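You operate a simulated robot arm through the tools that you are given. There is no shell and no other tool. Be economical: measure what you need, move in short steps, check, and stop when the job is done.

Carry out the task below with a simulated robot arm. There is one attempt and no reset: what you move stays moved.

## Task
Count the blue-capped bottles on the top of the low bench, then put as many of the shim blocks from the top of the low bench on the metal disc there.
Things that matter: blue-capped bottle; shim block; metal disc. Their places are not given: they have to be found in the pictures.

Only the result counts: the job must be done as asked and must still hold three seconds after the hand-in. Knocking over, shifting, dropping, spilling or breaking anything else fails it.

## Robot
A 7-joint arm with a two-finger parallel gripper, fixed in place. Base frame: the origin is at the foot of the arm, x ahead of it, y to its left, z up; the work surface is at about z = 0. Lengths are in m, angles in rad, forces in N, time in s.
With the tool pointing down near the work surface it reaches from about 0.24 to 0.62 m from the base axis. Its first joint turns from -1.152 to 1.152 rad. Payload 2.6 kg.
The TCP is the grasp point between the finger pads, 0.03 m short of the fingertips. In the tool frame z runs along the fingers and y along their closing line. Largest opening 0.094 m; finger width 0.028, thickness 0.01; the body of the gripper, 0.05 by 0.096 m, starts 0.055 m behind the TCP.
Orientation is that of the tool frame in the base frame, as [roll, pitch, yaw] about the fixed x, y, z axes, in that order (R = Rz(yaw) Ry(pitch) Rx(roll)). With the fingers straight down and closing along the base's y, the tool's x points along the base's -x, its y along +y and its z along -z.

## Interface
- The arm moves only by the tool move_arm. Its argument "deltas" is text: rows parted by semicolons, each of 7 numbers parted by spaces: the opening in per cent of the stroke, from 0 (shut) to 100 (fully open), then the shift along the tool's x, y, z in m, then the turn, a rotation vector about the tool's x, y, z in degrees. In form: grip x y z wx wy wz; .... A call has 1 to 20 rows; each row is the pose to reach, as a shift and turn from the pose commanded when the call began, along the tool's axes at that moment. Rows are played at 5 a second. More than 0.05 m and 0.15 rad between two rows, or a gripper value outside its range, and nothing of the call is played. A pose out of reach is approached as far as the arm can. The call stops where the force on the tool passes 40 N (or 10 N more than at its start, if that is more) or the arm is blocked; 0.2 s more then pass. Each finger travels about 0.072 m/s and halts on what it meets, pressing with about 45 N; the grip force reading is that of the motor and also rises with nothing between the fingers. The clock runs only during rows and for 0.2 s after the last one: add rows that repeat a pose to give the fingers time. The reply holds the time, the measured pose of the TCP, the force on the tool along the base axes, the opening and the grip force, in the units named above and with some noise.
- Cameras (640 x 400 px; columns grow to the right, rows downward): "scene" is fixed at [0.0499, 0.4616, 0.5509]; the picture's right is [-0.48, -0.88, 0.00], its down [-0.61, 0.34, -0.72] and it looks along [0.63, -0.34, -0.70] (base axes); focal length 327 px, centre (320, 200). "wrist" rides on the gripper at [-0.037, 0, -0.058] in the tool frame; the picture's right is [0.00, -1.00, 0.00], its down [0.97, 0.00, -0.24] and it looks along [0.24, 0.00, 0.97] (tool axes); focal length 218 px, centre (320, 200).
- capture(camera): a new picture of that camera. The clock stands still meanwhile.
- locate(camera, pixels): there is no depth. For up to 12 entries [column, row, z] of the newest picture of that camera ("zoom" is the newest enlarged one), the place [x, y] in the base frame at which the ray of that pixel passes the height z, good to about 0.002 m. The clock stands still meanwhile.
- enlarge(camera, box): a new picture of the part [left, top, right, bottom] of that camera's present view, enlarged. The clock stands still meanwhile.
- hand_in(): hands the job in; it is judged then, once.

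Go step by step. Measure first, check grasps and placings, and put right what went wrong. The budget is 60 turns and 30 pictures, counting those below and the enlarged ones. Unless the task says otherwise, let go and move clear before handing in, and close with one line.

The tools are called after "Request:" as a command line: name --argument value ..., lists and objects as JSON in quotes. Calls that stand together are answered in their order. move_arm: Moves the arm, as the interface text tells. Its arguments: {"type":"object","properties":{"deltas":{"type":"string"}},"required":["deltas"]} The other tools are called the same way: capture (camera) takes a picture; locate (camera, pixels) gives the place at which the rays of pixels pass given heights; enlarge (camera, box) takes an enlarged picture of a part of a camera's view; hand_in () hands the job in.

At the start:

```text
t: 0.0
tcp_pos: [0.258, 0.325, 0.3218]
orientation: [-3.14, 0.001, 3.141]
contact_force: [-0.6, -0.2, -0.1]
finger_gap: 0.0938
grasp_force: 0.0
```

scene: 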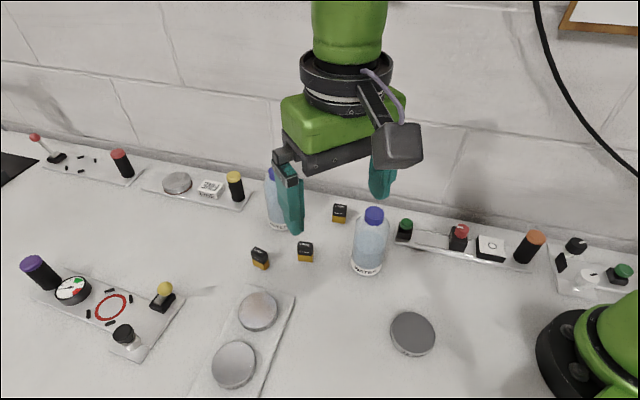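
wrist: 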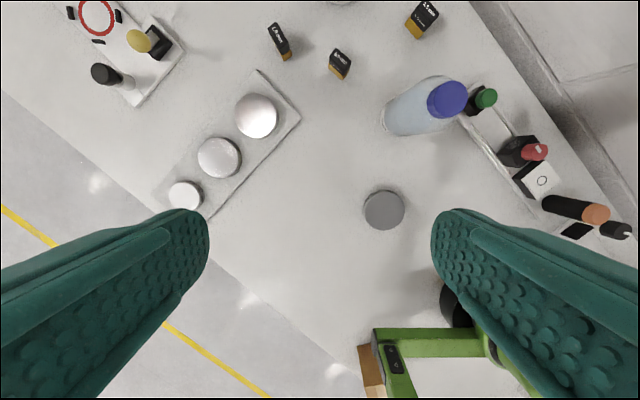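

The scene shows two blue-capped bottles, at (275,200) partly behind the gripper and at (370,240), three shim blocks at (339,213), (260,258) and (305,251), and a grey disc at (412,333). I'll enlarge the view to check these and locate them.

Request:
enlarge --camera "scene" --box '[220, 140, 460, 370]'

Request:
locate --camera "scene" --pixels '[[412, 333, 0.01], [412, 328, 0.02], [260, 258, 0.01], [305, 251, 0.01], [339, 213, 0.01], [367, 268, 0], [278, 224, 0], [374, 215, 0.12]]'

Request:
locate --camera "wrist" --pixels '[[384, 210, 0.01], [340, 64, 0.01], [280, 42, 0.01], [422, 20, 0.01], [390, 122, 0.0], [338, 0, 0.0]]'

```text
1.74 times, centred on (340, 255) of scene
```

zoom: 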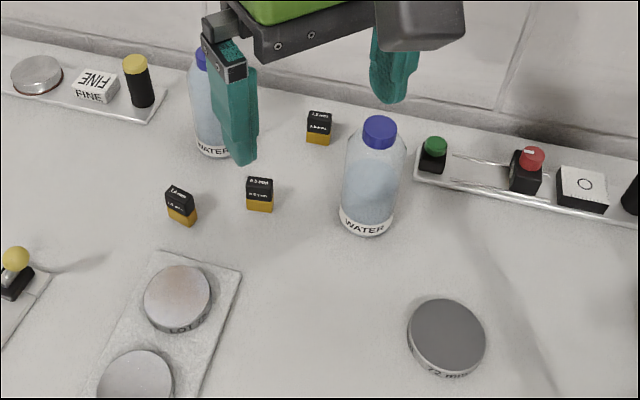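

```text
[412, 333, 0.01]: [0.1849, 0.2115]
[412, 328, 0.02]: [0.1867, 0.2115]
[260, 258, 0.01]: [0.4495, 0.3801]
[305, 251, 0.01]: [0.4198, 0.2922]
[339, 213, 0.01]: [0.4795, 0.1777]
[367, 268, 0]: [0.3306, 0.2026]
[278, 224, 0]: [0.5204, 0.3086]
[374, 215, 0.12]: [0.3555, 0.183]
```

```text
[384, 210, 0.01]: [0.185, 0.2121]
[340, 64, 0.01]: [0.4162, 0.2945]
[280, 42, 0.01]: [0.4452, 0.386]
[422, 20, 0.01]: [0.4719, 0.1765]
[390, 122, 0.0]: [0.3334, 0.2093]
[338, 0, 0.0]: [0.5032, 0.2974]
```

Two bottles are visible, but the gripper may hide something. The disc is at about (0.186, 0.212). I'll move over the two near shims and look again.

Request:
move_arm --deltas "100 -0.043 0.0025 0.018 0 0 0; 100 -0.086 0.005 0.035 0 0 0; 100 -0.129 0.0075 0.053 0 0 0; 100 -0.172 0.01 0.07 0 0 0; 100 -0.172 0.01 0.07 0 0 0"

Request:
capture --camera "scene"

Request:
capture --camera "wrist"

```text
t: 1.2
tcp_pos: [0.4303, 0.3354, 0.2526]
orientation: [-3.141, 0.001, 3.141]
contact_force: [-0.4, 0.5, 0.4]
finger_gap: 0.0941
grasp_force: 0.1
```

```text
26 pictures are left
```

scene: 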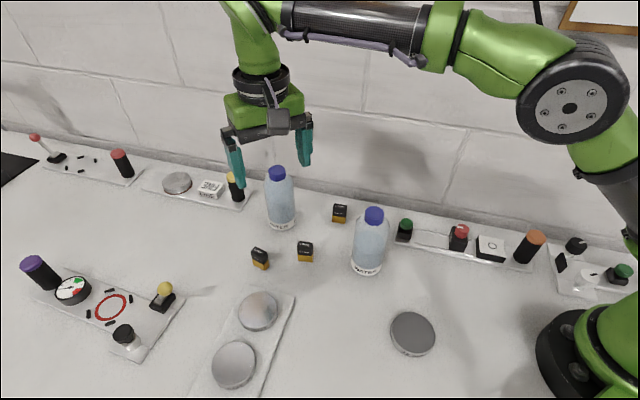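

```text
25 pictures are left
```

wrist: 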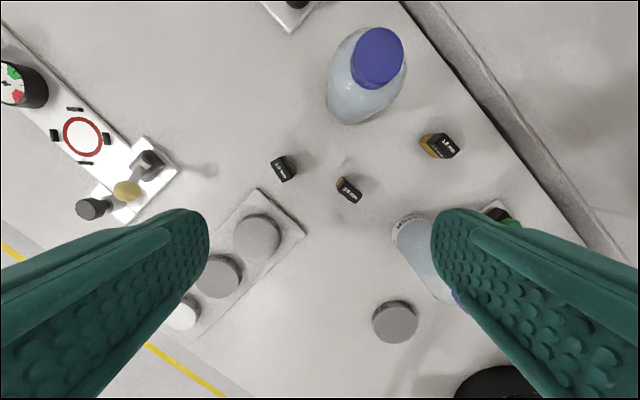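

The wider view shows exactly two blue-capped bottles, so two shims are needed. There are other disc-like objects on the panels, so I'll check those and the shim shapes up close.

Request:
enlarge --camera "wrist" --box '[150, 130, 480, 350]'

Request:
enlarge --camera "scene" --box '[190, 230, 450, 400]'

Request:
enlarge --camera "wrist" --box '[250, 130, 390, 220]'

```text
1.82 times, centred on (315, 240) of wrist
```

zoom: 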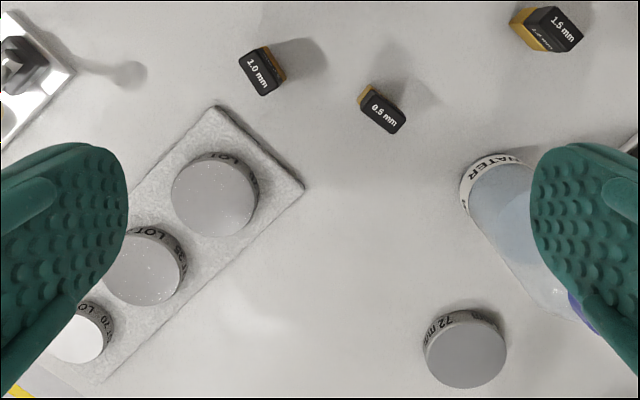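

```text
2.35 times, centred on (320, 315) of scene
```

zoom: 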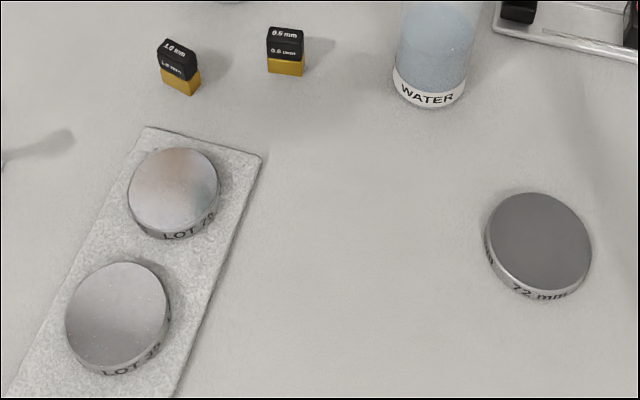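

```text
4.44 times, centred on (320, 175) of wrist
```

zoom: 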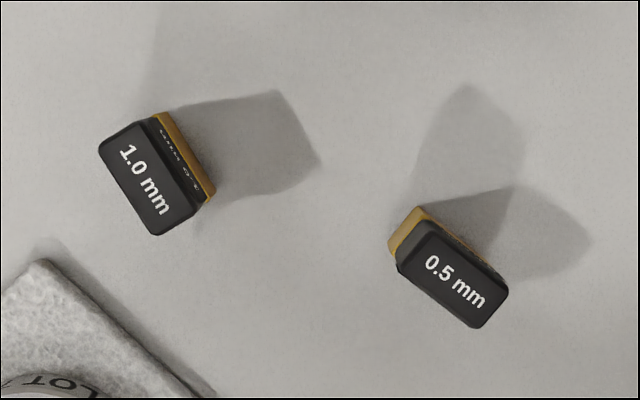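

The free-standing 72 mm disc is the target, since the LOT discs sit on a separate tray. I'll measure the top corners of the 0.5 mm and 1.0 mm shims in the zoom picture.

Request:
locate --camera "zoom" --pixels '[[431, 219, 0.035], [509, 287, 0.035], [474, 328, 0.035], [397, 268, 0.035], [418, 206, 0.0], [389, 255, 0.0], [98, 150, 0.035], [143, 120, 0.035], [201, 205, 0.035], [158, 236, 0.035], [163, 111, 0.0], [215, 190, 0.0]]'

Request:
locate --camera "scene" --pixels '[[298, 262, 0.0], [313, 262, 0.0], [298, 242, 0.035], [313, 242, 0.035], [412, 330, 0.015], [390, 330, 0.015], [435, 335, 0.015], [412, 356, 0.0], [412, 312, 0.015]]'

```text
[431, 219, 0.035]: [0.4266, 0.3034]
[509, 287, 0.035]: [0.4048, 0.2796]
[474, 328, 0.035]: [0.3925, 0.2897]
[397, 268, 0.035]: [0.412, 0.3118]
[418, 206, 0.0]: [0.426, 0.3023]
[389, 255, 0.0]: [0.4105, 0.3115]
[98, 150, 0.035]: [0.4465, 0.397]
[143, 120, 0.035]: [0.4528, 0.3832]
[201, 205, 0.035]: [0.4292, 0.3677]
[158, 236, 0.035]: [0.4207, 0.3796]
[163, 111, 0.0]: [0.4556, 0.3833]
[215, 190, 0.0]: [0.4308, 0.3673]
```

```text
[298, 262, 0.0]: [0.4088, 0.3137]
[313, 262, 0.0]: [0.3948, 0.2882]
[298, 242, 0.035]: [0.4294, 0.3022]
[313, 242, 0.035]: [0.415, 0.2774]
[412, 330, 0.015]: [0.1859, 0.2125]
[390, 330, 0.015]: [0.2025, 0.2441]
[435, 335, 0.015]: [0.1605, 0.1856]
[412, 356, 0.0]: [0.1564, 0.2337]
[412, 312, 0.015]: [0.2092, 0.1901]
```

Both shims are about 31 × 17 × 35 mm. The 0.5 mm one is centred near (0.409, 0.296) with its long axis at about 49°, and the 1.0 mm one near (0.437, 0.382) at about 33°. I'll go above the 0.5 mm shim, turn by 41° and verify.

Request:
move_arm --deltas "100 0.004 -0.008 0 0 0 8; 100 0.008 -0.016 0.01 0 0 16; 100 0.012 -0.024 0.03 0 0 24; 100 0.016 -0.032 0.05 0 0 32; 100 0.0213 -0.0394 0.08 0 0 40; 100 0.0213 -0.0394 0.11 0 0 41; 100 0.0213 -0.0394 0.11 0 0 41"

Request:
capture --camera "wrist"

```text
t: 2.8
tcp_pos: [0.4091, 0.2966, 0.1396]
orientation: [-3.141, -0.001, 2.422]
contact_force: [-0.7, -0.3, 0.5]
finger_gap: 0.094
grasp_force: 0.0
```

```text
21 pictures are left
```

wrist: 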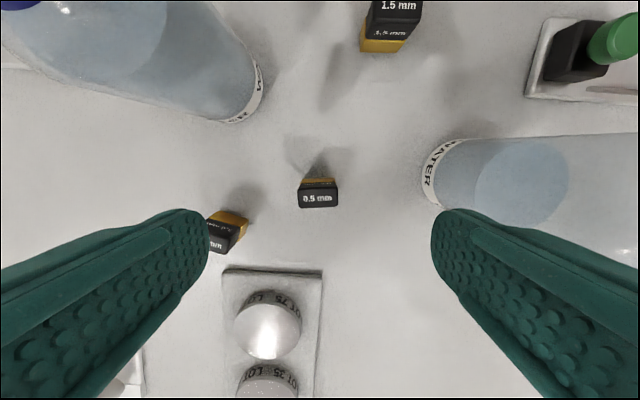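

The shim is upright in view at (318,198) with its long axis along the closing line. I'll check the exact offset.

Request:
locate --camera "wrist" --pixels '[[299, 190, 0.035], [338, 189, 0.035], [338, 207, 0.035], [300, 209, 0.035], [302, 178, 0.0], [335, 177, 0.0]]'

```text
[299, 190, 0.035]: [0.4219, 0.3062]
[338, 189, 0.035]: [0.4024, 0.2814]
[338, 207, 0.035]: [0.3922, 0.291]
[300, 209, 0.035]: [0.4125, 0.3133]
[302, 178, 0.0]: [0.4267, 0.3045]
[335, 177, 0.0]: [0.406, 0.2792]
```

The centre is within 2 mm of the TCP. I'll descend to z ≈ 0.036 and close.

Request:
move_arm --deltas "80 0 0 0.03 0 0 0; 75 0 0 0.06 0 0 0; 75 0 0 0.085 0 0 0; 75 0 0 0.1035 0 0 0; 75 0 0 0.1035 0 0 0; 40 0 0 0.1035 0 0 0; 10 0 0 0.1035 0 0 0; 10 0 0 0.1035 0 0 0; 10 0 0 0.1035 0 0 0; 10 0 0 0.1035 0 0 0"

```text
t: 5.0
tcp_pos: [0.4096, 0.2954, 0.0399]
orientation: [3.141, -0.002, 2.427]
contact_force: [0.5, 0.4, -0.1]
finger_gap: 0.0292
grasp_force: 44.7
```

It is held, with a gap of 0.029 and 45 N. I'll lift and check.

Request:
move_arm --deltas "10 0 0 -0.02 0 0 0; 10 0 0 -0.06 0 0 0; 10 0 0 -0.105 0 0 0; 10 0 0 -0.15 0 0 0; 10 0 0 -0.19 0 0 0; 10 0 0 -0.21 0 0 0; 10 0 0 -0.21 0 0 0"

Request:
capture --camera "wrist"

```text
t: 6.6
tcp_pos: [0.4085, 0.2963, 0.2498]
orientation: [-3.141, -0.001, 2.427]
contact_force: [-0.5, -0.8, 0.0]
finger_gap: 0.0292
grasp_force: 45.0
```

```text
20 pictures are left
```

wrist: 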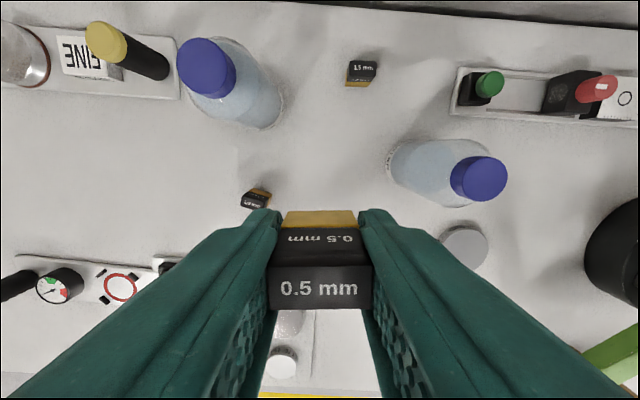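

The 0.5 mm shim is held squarely. I'll carry it at z 0.25 to above the +u half of the disc (target 0.172, 0.223).

Request:
move_arm --deltas "10 0.0218 -0.035 0 0 0 0; 10 0.0436 -0.07 0 0 0 0; 10 0.0654 -0.105 0 0 0 0; 10 0.0871 -0.14 0 0 0 0; 10 0.1089 -0.175 0 0 0 0; 10 0.1307 -0.2103 0 0 0 0; 10 0.1307 -0.2103 0.04 0 0 0; 10 0.1307 -0.2103 0.08 0 0 0; 10 0.1307 -0.2103 0.12 0 0 0; 10 0.1307 -0.2103 0.12 0 0 0"

Request:
capture --camera "wrist"

Request:
capture --camera "scene"

```text
t: 8.8
tcp_pos: [0.1714, 0.2235, 0.1293]
orientation: [3.141, 0.001, 2.426]
contact_force: [-0.3, 0.4, 0.0]
finger_gap: 0.029
grasp_force: 45.5
```

```text
19 pictures are left
```

wrist: 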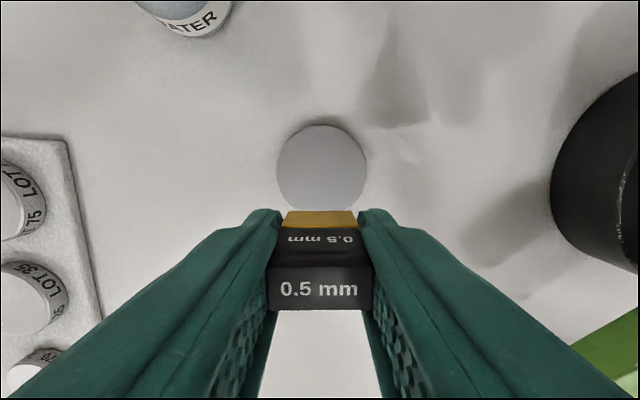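

```text
18 pictures are left
```

scene: 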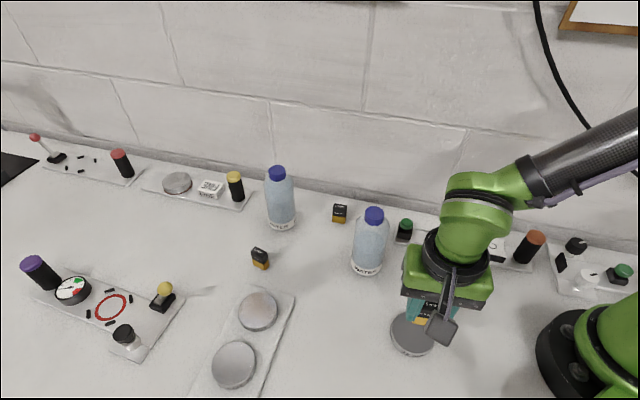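

The disc is visible at about (322,168), and I'll measure its rim.

Request:
locate --camera "wrist" --pixels '[[277, 168, 0.015], [367, 168, 0.015], [322, 125, 0.015], [322, 211, 0.015], [322, 168, 0.015], [322, 168, 0.025]]'

```text
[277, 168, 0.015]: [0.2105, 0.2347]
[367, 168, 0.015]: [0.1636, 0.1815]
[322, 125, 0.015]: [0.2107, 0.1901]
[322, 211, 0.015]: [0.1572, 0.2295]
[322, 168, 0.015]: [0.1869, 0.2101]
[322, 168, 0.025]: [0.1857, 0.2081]
```

The disc centre is about (0.186, 0.2105), so the block sits well inside the rim. I'll lower it in steps.

Request:
move_arm --deltas "10 -0.002 0 0.03 0 0 0; 10 -0.002 0 0.055 0 0 0; 10 -0.002 0 0.063 0 0 0; 10 -0.002 0 0.066 0 0 0; 10 -0.002 0 0.066 0 0 0"

Request:
enlarge --camera "scene" --box '[360, 270, 480, 370]'

```text
t: 10.0
tcp_pos: [0.1733, 0.2218, 0.0622]
orientation: [-3.141, -0.001, 2.427]
contact_force: [0.2, 0.0, 0.0]
finger_gap: 0.0291
grasp_force: 45.0
```

```text
4.00 times, centred on (420, 320) of scene
```

zoom: 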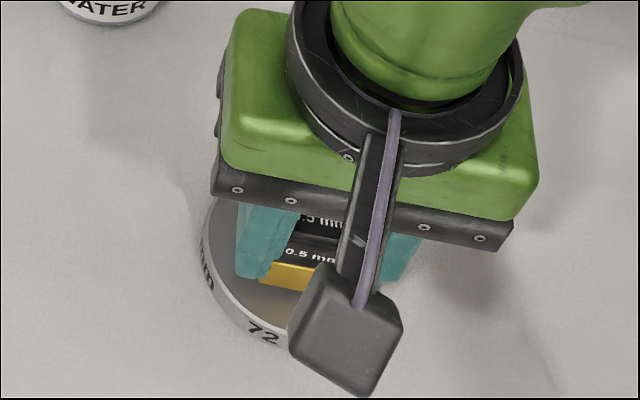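

No contact yet at z 0.062. I'll lower in 1.5 mm steps and watch the force.

Request:
move_arm --deltas "10 0 0 0.0015 0 0 0; 10 0 0 0.003 0 0 0; 10 0 0 0.003 0 0 0"

```text
t: 10.8
tcp_pos: [0.1736, 0.2211, 0.0584]
orientation: [-3.141, 0.001, 2.426]
contact_force: [0.3, 0.6, 0.0]
finger_gap: 0.029
grasp_force: 44.9
```

Request:
move_arm --deltas "10 0 0 0.0015 0 0 0; 10 0 0 0.003 0 0 0; 10 0 0 0.003 0 0 0"

```text
t: 11.6
tcp_pos: [0.174, 0.2218, 0.0571]
orientation: [-3.14, 0.0, 2.425]
contact_force: [0.5, -0.2, 0.0]
finger_gap: 0.0291
grasp_force: 44.8
```

Still no force, so I'll continue with small steps.

Request:
move_arm --deltas "10 0 0 0.001 0 0 0; 10 0 0 0.002 0 0 0; 10 0 0 0.002 0 0 0"

Request:
enlarge --camera "wrist" --box '[240, 130, 400, 330]'

```text
t: 12.4
tcp_pos: [0.1737, 0.2217, 0.0541]
orientation: [-3.142, 0.0, 2.425]
contact_force: [0.2, -0.4, 0.0]
finger_gap: 0.0293
grasp_force: 45.5
```

```text
2.00 times, centred on (320, 230) of wrist
```

zoom: 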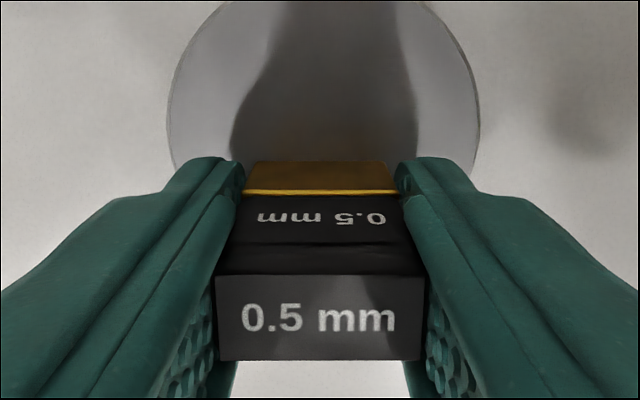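

Close, but no contact yet. I'll go down a bit further.

Request:
move_arm --deltas "10 0 0 0.001 0 0 0; 10 0 0 0.002 0 0 0; 10 0 0 0.002 0 0 0"

```text
t: 13.2
tcp_pos: [0.1735, 0.2222, 0.0535]
orientation: [3.14, 0.0, 2.426]
contact_force: [-5.8, -6.6, 32.0]
finger_gap: 0.0291
grasp_force: 45.2
```

It is in contact with 32 N upward. I'll ease up 1.5 mm, open moderately and retreat straight up.

Request:
move_arm --deltas "10 0 0 -0.0015 0 0 0; 10 0 0 -0.0015 0 0 0; 35 0 0 -0.0015 0 0 0; 50 0 0 -0.0015 0 0 0; 60 0 0 -0.0015 0 0 0; 60 0 0 -0.0015 0 0 0; 60 0 0 -0.03 0 0 0; 60 0 0 -0.07 0 0 0; 60 0 0 -0.11 0 0 0; 60 0 0 -0.155 0 0 0; 60 0 0 -0.195 0 0 0; 60 0 0 -0.195 0 0 0"

Request:
capture --camera "wrist"

```text
t: 15.8
tcp_pos: [0.1742, 0.2213, 0.2475]
orientation: [-3.142, -0.001, 2.425]
contact_force: [0.1, 0.3, 0.7]
finger_gap: 0.0564
grasp_force: 0.1
```

```text
15 pictures are left
```

wrist: 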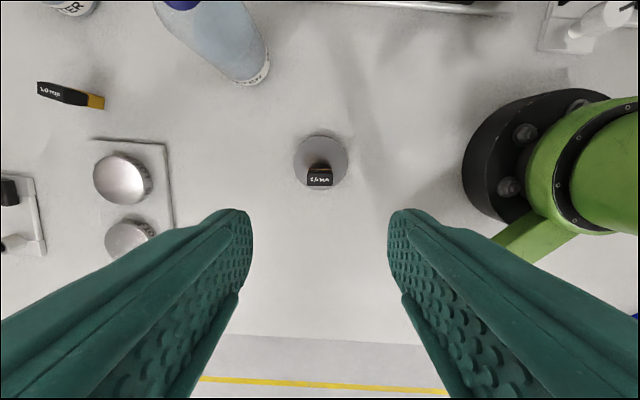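

The shim stands on the disc with free space on the camera side. Next I'll go above the 1.0 mm shim.

Request:
move_arm --deltas "70 -0.0116 0.0367 0 0 0 2; 80 -0.0232 0.0734 0 0 0 4; 90 -0.0348 0.1101 0 0 0 6; 90 -0.0464 0.1468 0 0 0 8; 90 -0.0581 0.1836 0 0 0 10; 90 -0.0697 0.2203 0 0 0 12; 90 -0.0813 0.257 0 0 0 14; 90 -0.0929 0.2937 0 0 0 16; 90 -0.0929 0.2937 0.04 0 0 16; 90 -0.0929 0.2937 0.08 0 0 16; 90 -0.0929 0.2937 0.107 0 0 16; 90 -0.0929 0.2937 0.107 0 0 16"

Request:
enlarge --camera "wrist" --box '[200, 120, 440, 270]'

```text
t: 18.4
tcp_pos: [0.4354, 0.382, 0.1414]
orientation: [3.142, 0.001, 2.147]
contact_force: [0.8, -0.1, 0.1]
finger_gap: 0.0845
grasp_force: 0.1
```

```text
2.67 times, centred on (320, 195) of wrist
```

zoom: 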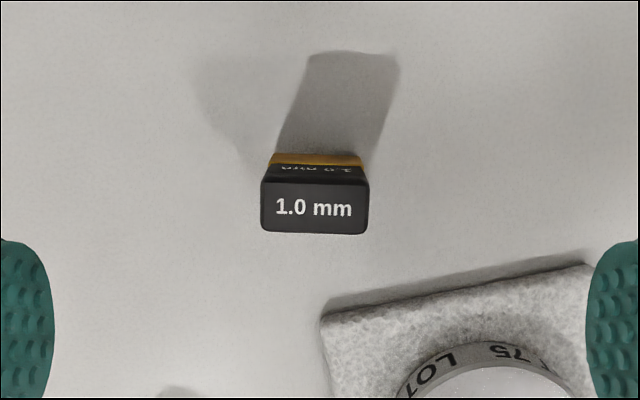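

The shim is centred and square. I'll check that the tray corner at zoom (325,318) clears the right finger.

Request:
locate --camera "zoom" --pixels '[[325, 315, 0.005], [590, 265, 0.005], [262, 184, 0.035], [368, 184, 0.035], [368, 233, 0.035], [262, 230, 0.035]]'

```text
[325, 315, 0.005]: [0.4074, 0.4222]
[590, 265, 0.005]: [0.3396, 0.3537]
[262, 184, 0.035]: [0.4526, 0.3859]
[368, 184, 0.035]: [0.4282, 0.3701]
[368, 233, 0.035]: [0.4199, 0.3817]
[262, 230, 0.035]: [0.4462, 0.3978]
```

The centre is (0.4367, 0.3835) and the tray is about 25 mm clear. I'll descend and grip.

Request:
move_arm --deltas "75 0.0007 0.0017 0.03 0 0 0; 70 0.0007 0.0017 0.06 0 0 0; 70 0.0007 0.0017 0.085 0 0 0; 70 0.0007 0.0017 0.104 0 0 0; 70 0.0007 0.0017 0.104 0 0 0; 40 0.0007 0.0017 0.104 0 0 0; 10 0.0007 0.0017 0.104 0 0 0; 10 0.0007 0.0017 0.104 0 0 0; 10 0.0007 0.0017 0.104 0 0 0; 10 0.0007 0.0017 0.104 0 0 0"

```text
t: 20.6
tcp_pos: [0.4375, 0.3828, 0.0356]
orientation: [-3.142, 0.0, 2.148]
contact_force: [0.2, -0.1, 0.2]
finger_gap: 0.0294
grasp_force: 45.0
```

It is gripped with a gap of 0.0294. I'll lift.

Request:
move_arm --deltas "10 0 0 -0.02 0 0 0; 10 0 0 -0.06 0 0 0; 10 0 0 -0.105 0 0 0; 10 0 0 -0.15 0 0 0; 10 0 0 -0.19 0 0 0; 10 0 0 -0.214 0 0 0; 10 0 0 -0.214 0 0 0"

Request:
capture --camera "wrist"

```text
t: 22.2
tcp_pos: [0.4317, 0.3828, 0.249]
orientation: [3.141, -0.001, 2.146]
contact_force: [0.8, 0.7, 0.3]
finger_gap: 0.0293
grasp_force: 44.7
out of reach, approached as far as the arm can: row 6, 7
```

```text
13 pictures are left
```

wrist: 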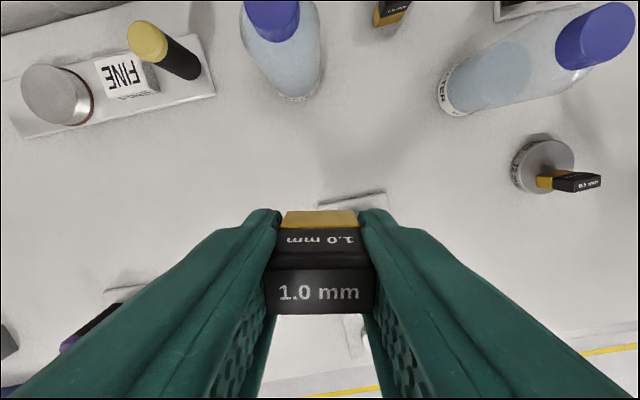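

It is held. I'll carry it to above the free half of the disc at (0.199, 0.199), turning back 16°.

Request:
move_arm --deltas "10 -0.003 -0.0375 0.005 0 0 -2; 10 -0.006 -0.075 0.01 0 0 -4; 10 -0.009 -0.1125 0.01 0 0 -6; 10 -0.012 -0.15 0.01 0 0 -8; 10 -0.015 -0.1876 0.01 0 0 -10; 10 -0.018 -0.2251 0.01 0 0 -12; 10 -0.021 -0.2626 0.01 0 0 -14; 10 -0.024 -0.3001 0.01 0 0 -16; 10 -0.024 -0.3001 0.05 0 0 -16; 10 -0.024 -0.3001 0.09 0 0 -16; 10 -0.024 -0.3001 0.09 0 0 -16"

Request:
capture --camera "wrist"

Request:
enlarge --camera "scene" --box '[340, 240, 500, 360]'

```text
t: 24.6
tcp_pos: [0.3953, 0.3917, 0.2905]
orientation: [-3.14, 0.001, 2.428]
contact_force: [0.3, 0.7, -0.4]
finger_gap: 0.0292
grasp_force: 45.0
out of reach, approached as far as the arm can: row 1, 2, 3, 4, 5, 6, 7, 8, 9, 10, 11
```

```text
12 pictures are left
```

wrist: 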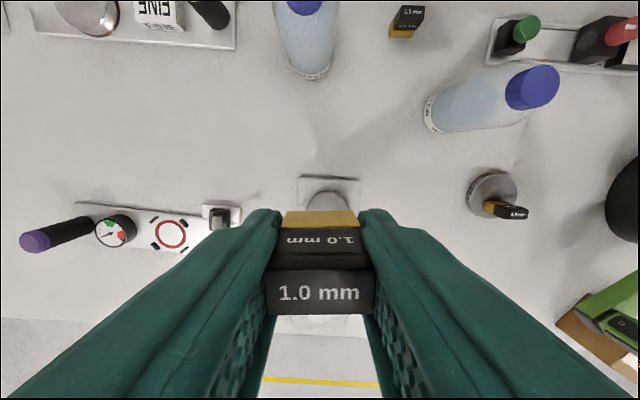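

```text
3.33 times, centred on (420, 300) of scene
```

zoom: 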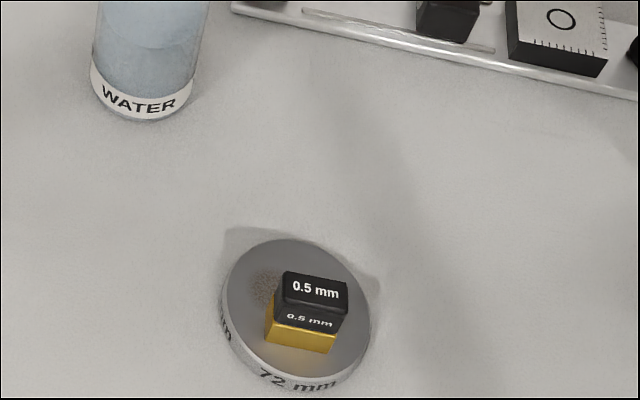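

The arm reported out of reach and drifted to (0.395, 0.392, 0.29) with the grasp intact. I'll try a small move inward and down to recover.

Request:
move_arm --deltas "10 0.001 -0.02 0.02 0 0 0; 10 0.003 -0.0423 0.04 0 0 0; 10 0.003 -0.0423 0.04 0 0 0"

```text
t: 25.4
tcp_pos: [0.3997, 0.3961, 0.2792]
orientation: [-3.141, -0.001, 2.426]
contact_force: [-0.2, 0.1, -0.1]
finger_gap: 0.029
grasp_force: 44.5
out of reach, approached as far as the arm can: row 1, 2, 3
```

The arm seems stuck at full stretch, on a singularity. Going straight down should bend the elbow, and the space below (0.40, 0.396) is clear to z≈0.17.

Request:
move_arm --deltas "10 0 0 0.03 0 0 0; 10 0 0 0.06 0 0 0; 10 0 0 0.09 0 0 0; 10 0 0 0.09 0 0 0"

```text
t: 26.4
tcp_pos: [0.4194, 0.4197, 0.2001]
orientation: [3.139, 0.0, 2.426]
contact_force: [0.3, -0.2, -0.3]
finger_gap: 0.0292
grasp_force: 45.9
out of reach, approached as far as the arm can: row 1, 2, 3, 4
```

It is still on the reach boundary but moving safely. I'll try a further descent followed by an inward pull in the same call.

Request:
move_arm --deltas "10 0 0 0.02 0 0 0; 10 0 -0.01 0.04 0 0 0; 10 0 -0.03 0.05 0 0 0; 10 0 -0.06 0.05 0 0 0; 10 0 -0.09 0.05 0 0 0; 10 0 -0.09 0.05 0 0 0"

```text
t: 27.8
tcp_pos: [0.4292, 0.4201, 0.1769]
orientation: [-3.141, 0.0, 2.426]
contact_force: [1.3, 0.0, -0.5]
finger_gap: 0.0291
grasp_force: 44.8
out of reach, approached as far as the arm can: row 1, 2, 3, 4, 5, 6
```

Still on the boundary. I'll try the opposite combination, up and inward, after a small outward request.

Request:
move_arm --deltas "10 0 0.02 0 0 0 0; 10 0 0.02 -0.03 0 0 0; 10 0 0 -0.06 0 0 0; 10 0 -0.03 -0.06 0 0 0; 10 0 -0.06 -0.06 0 0 0; 10 0 -0.06 -0.06 0 0 0"

```text
t: 29.2
tcp_pos: [0.4159, 0.3988, 0.2481]
orientation: [-3.141, 0.0, 2.426]
contact_force: [-0.4, -0.2, -1.0]
finger_gap: 0.0291
grasp_force: 45.6
out of reach, approached as far as the arm can: row 1, 2, 3, 4, 5, 6
```

Next I'll use a tilt of the tool about its x axis, fingertips toward the base, to force the elbow to bend, then pull inward.

Request:
move_arm --deltas "10 0 0 0 8 0 0; 10 0 0 0 16 0 0; 10 0 0 0.01 24 0 0; 10 0 -0.03 0.02 24 0 0; 10 0 -0.06 0.02 24 0 0; 10 0 -0.06 0.02 24 0 0"

```text
t: 30.6
tcp_pos: [0.3748, 0.3487, 0.2055]
orientation: [-2.725, -0.001, 2.426]
contact_force: [0.5, -0.3, -0.4]
finger_gap: 0.029
grasp_force: 45.0
out of reach, approached as far as the arm can: row 1, 2, 3, 4, 5, 6
```

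The tilt did shift the pose. I'll look at the arm's shape to see which joint is the limit.

Request:
capture --camera "scene"

```text
10 pictures are left
```

scene: 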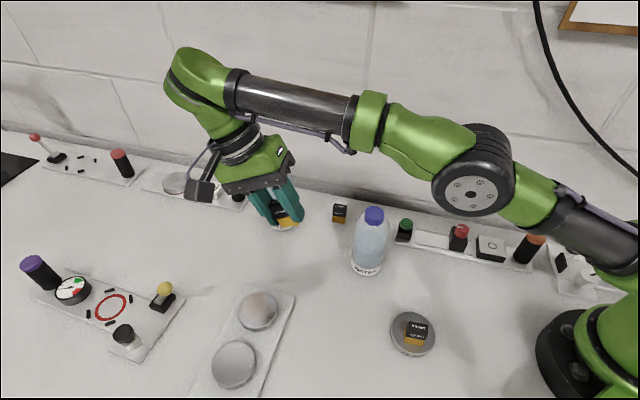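

The arm is nearly straight at the elbow. I'll send a zero move to learn whether the commanded pose equals the reached one.

Request:
move_arm --deltas "10 0 0 0 0 0 0; 10 0 0 0 0 0 0"

```text
t: 31.2
tcp_pos: [0.3759, 0.3481, 0.2057]
orientation: [-2.724, 0.001, 2.426]
contact_force: [0.6, -0.2, -0.5]
finger_gap: 0.0293
grasp_force: 45.3
```

The zero move was accepted, so each call starts from the reached pose. I'll test a small pure inward step while tilted.

Request:
move_arm --deltas "10 0 -0.01 0 0 0 0; 10 0 -0.02 0 0 0 0; 10 0 -0.02 0 0 0 0"

```text
t: 32.0
tcp_pos: [0.3639, 0.3348, 0.214]
orientation: [-2.722, 0.001, 2.427]
contact_force: [0.0, -0.3, 0.8]
finger_gap: 0.0292
grasp_force: 45.0
```

That was reached fully. I'll pull in by 8 cm and up 2 cm, then remove the tilt.

Request:
move_arm --deltas "10 0 -0.02 0.0036 0 0 0; 10 0 -0.04 0.0072 0 0 0; 10 0 -0.06 0.0108 0 0 0; 10 0 -0.0813 0.0145 0 0 0; 10 0 -0.0813 0.0145 -8 0 0; 10 0 -0.0813 0.0145 -16 0 0; 10 0 -0.0813 0.0145 -23.9 0 0; 10 0 -0.0813 0.0145 -23.9 0 0"

```text
t: 33.8
tcp_pos: [0.3123, 0.2746, 0.2321]
orientation: [-3.14, 0.0, 2.425]
contact_force: [0.3, -0.5, -1.2]
finger_gap: 0.0291
grasp_force: 45.4
```

Recovered, vertical and holding. I'll move on above the free half of the disc.

Request:
move_arm --deltas "10 0.009 -0.0328 0 0 0 0; 10 0.018 -0.0656 0 0 0 0; 10 0.027 -0.0983 0 0 0 0; 10 0.0361 -0.1311 0 0 0 0; 10 0.0361 -0.1311 0.04 0 0 0; 10 0.0361 -0.1311 0.08 0 0 0; 10 0.0361 -0.1311 0.11 0 0 0; 10 0.0361 -0.1311 0.11 0 0 0"

Request:
capture --camera "wrist"

Request:
enlarge --camera "scene" --box '[340, 240, 500, 360]'

```text
t: 35.6
tcp_pos: [0.198, 0.1988, 0.1236]
orientation: [-3.139, 0.0, 2.426]
contact_force: [-0.2, -0.9, -0.7]
finger_gap: 0.0291
grasp_force: 44.9
```

```text
9 pictures are left
```

wrist: 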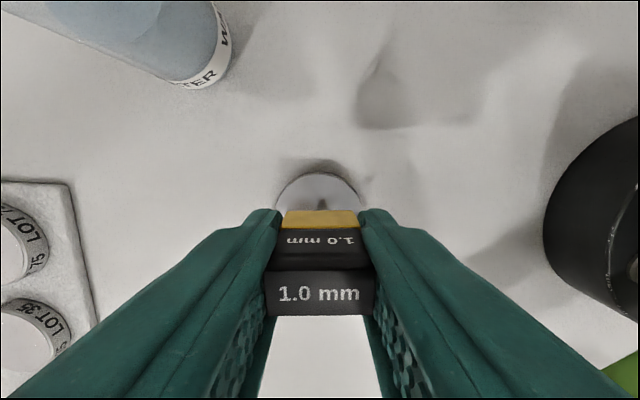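

```text
3.33 times, centred on (420, 300) of scene
```

zoom: 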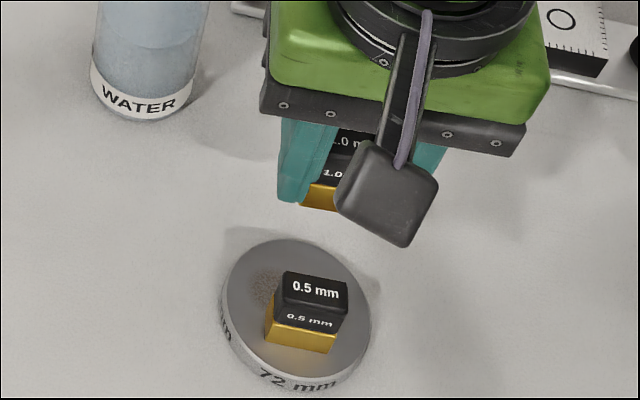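

Alignment is good: the gap to the first block is about 16 mm and the block is inside the rim. I'll lower to just above the disc.

Request:
move_arm --deltas "10 0 0 0.03 0 0 0; 10 0 0 0.055 0 0 0; 10 0 0 0.064 0 0 0; 10 0 0 0.0675 0 0 0; 10 0 0 0.0675 0 0 0"

Request:
enlarge --camera "scene" --box '[360, 270, 480, 370]'

```text
t: 36.8
tcp_pos: [0.1982, 0.1998, 0.0544]
orientation: [-3.139, -0.001, 2.426]
contact_force: [0.1, 0.3, -0.3]
finger_gap: 0.0291
grasp_force: 45.4
```

```text
4.00 times, centred on (420, 320) of scene
```

zoom: 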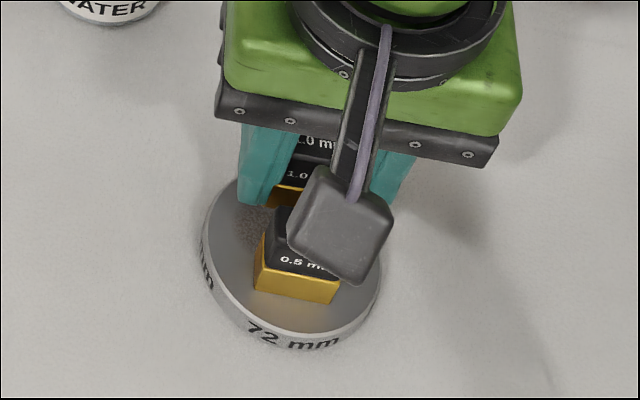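

No contact yet, and the box hanging on the gripper is well above TCP level, so it clears block 1. I'll lower further in millimetre steps.

Request:
move_arm --deltas "10 0 0 0.001 0 0 0; 10 0 0 0.002 0 0 0; 10 0 0 0.003 0 0 0; 10 0 0 0.003 0 0 0"

```text
t: 37.8
tcp_pos: [0.1983, 0.1982, 0.0543]
orientation: [-3.141, 0.001, 2.426]
contact_force: [-0.5, -0.3, -0.4]
finger_gap: 0.0289
grasp_force: 45.0
```

Request:
move_arm --deltas "10 0 0 0.001 0 0 0; 10 0 0 0.002 0 0 0; 10 0 0 0.002 0 0 0"

```text
t: 38.6
tcp_pos: [0.1989, 0.1997, 0.0527]
orientation: [-3.14, -0.001, 2.427]
contact_force: [-1.9, -2.2, 15.4]
finger_gap: 0.0292
grasp_force: 45.3
```

Contact with 15 N. I'll ease up slightly, open and withdraw straight up.

Request:
move_arm --deltas "10 0 0 -0.0007 0 0 0; 10 0 0 -0.0007 0 0 0; 35 0 0 -0.0007 0 0 0; 50 0 0 -0.0007 0 0 0; 60 0 0 -0.0007 0 0 0; 60 0 0 -0.0007 0 0 0; 60 0 0 -0.03 0 0 0; 60 0 0 -0.07 0 0 0; 60 0 0 -0.11 0 0 0; 60 0 0 -0.155 0 0 0; 60 0 0 -0.19 0 0 0; 60 0 0 -0.19 0 0 0"

Request:
capture --camera "wrist"

Request:
capture --camera "scene"

```text
t: 41.2
tcp_pos: [0.1969, 0.1993, 0.242]
orientation: [-3.14, 0.001, 2.424]
contact_force: [0.2, 0.7, -0.1]
finger_gap: 0.0565
grasp_force: 0.1
```

```text
6 pictures are left
```

wrist: 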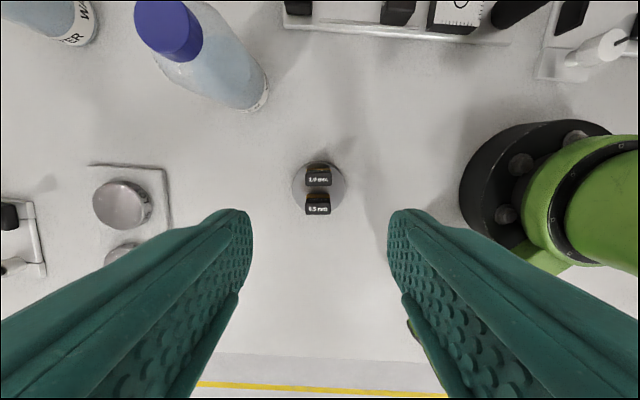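

```text
5 pictures are left
```

scene: 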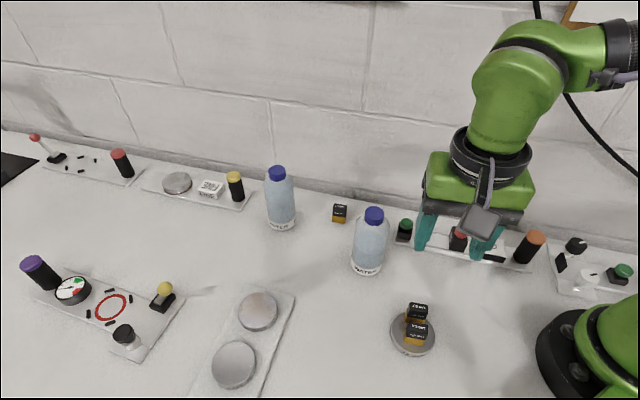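

Both shims stand upright on the 72 mm disc at scene pixel (416,322). The two bottles and the third shim at (339,213) have not moved, and the gripper is clear, so I'll hand in.

Request:
hand_in

```text
The job is handed in.
```

I counted two blue-capped bottles on the bench and put two shim blocks (0.5 mm and 1.0 mm) on the free-standing 72 mm metal disc, then handed the job in.
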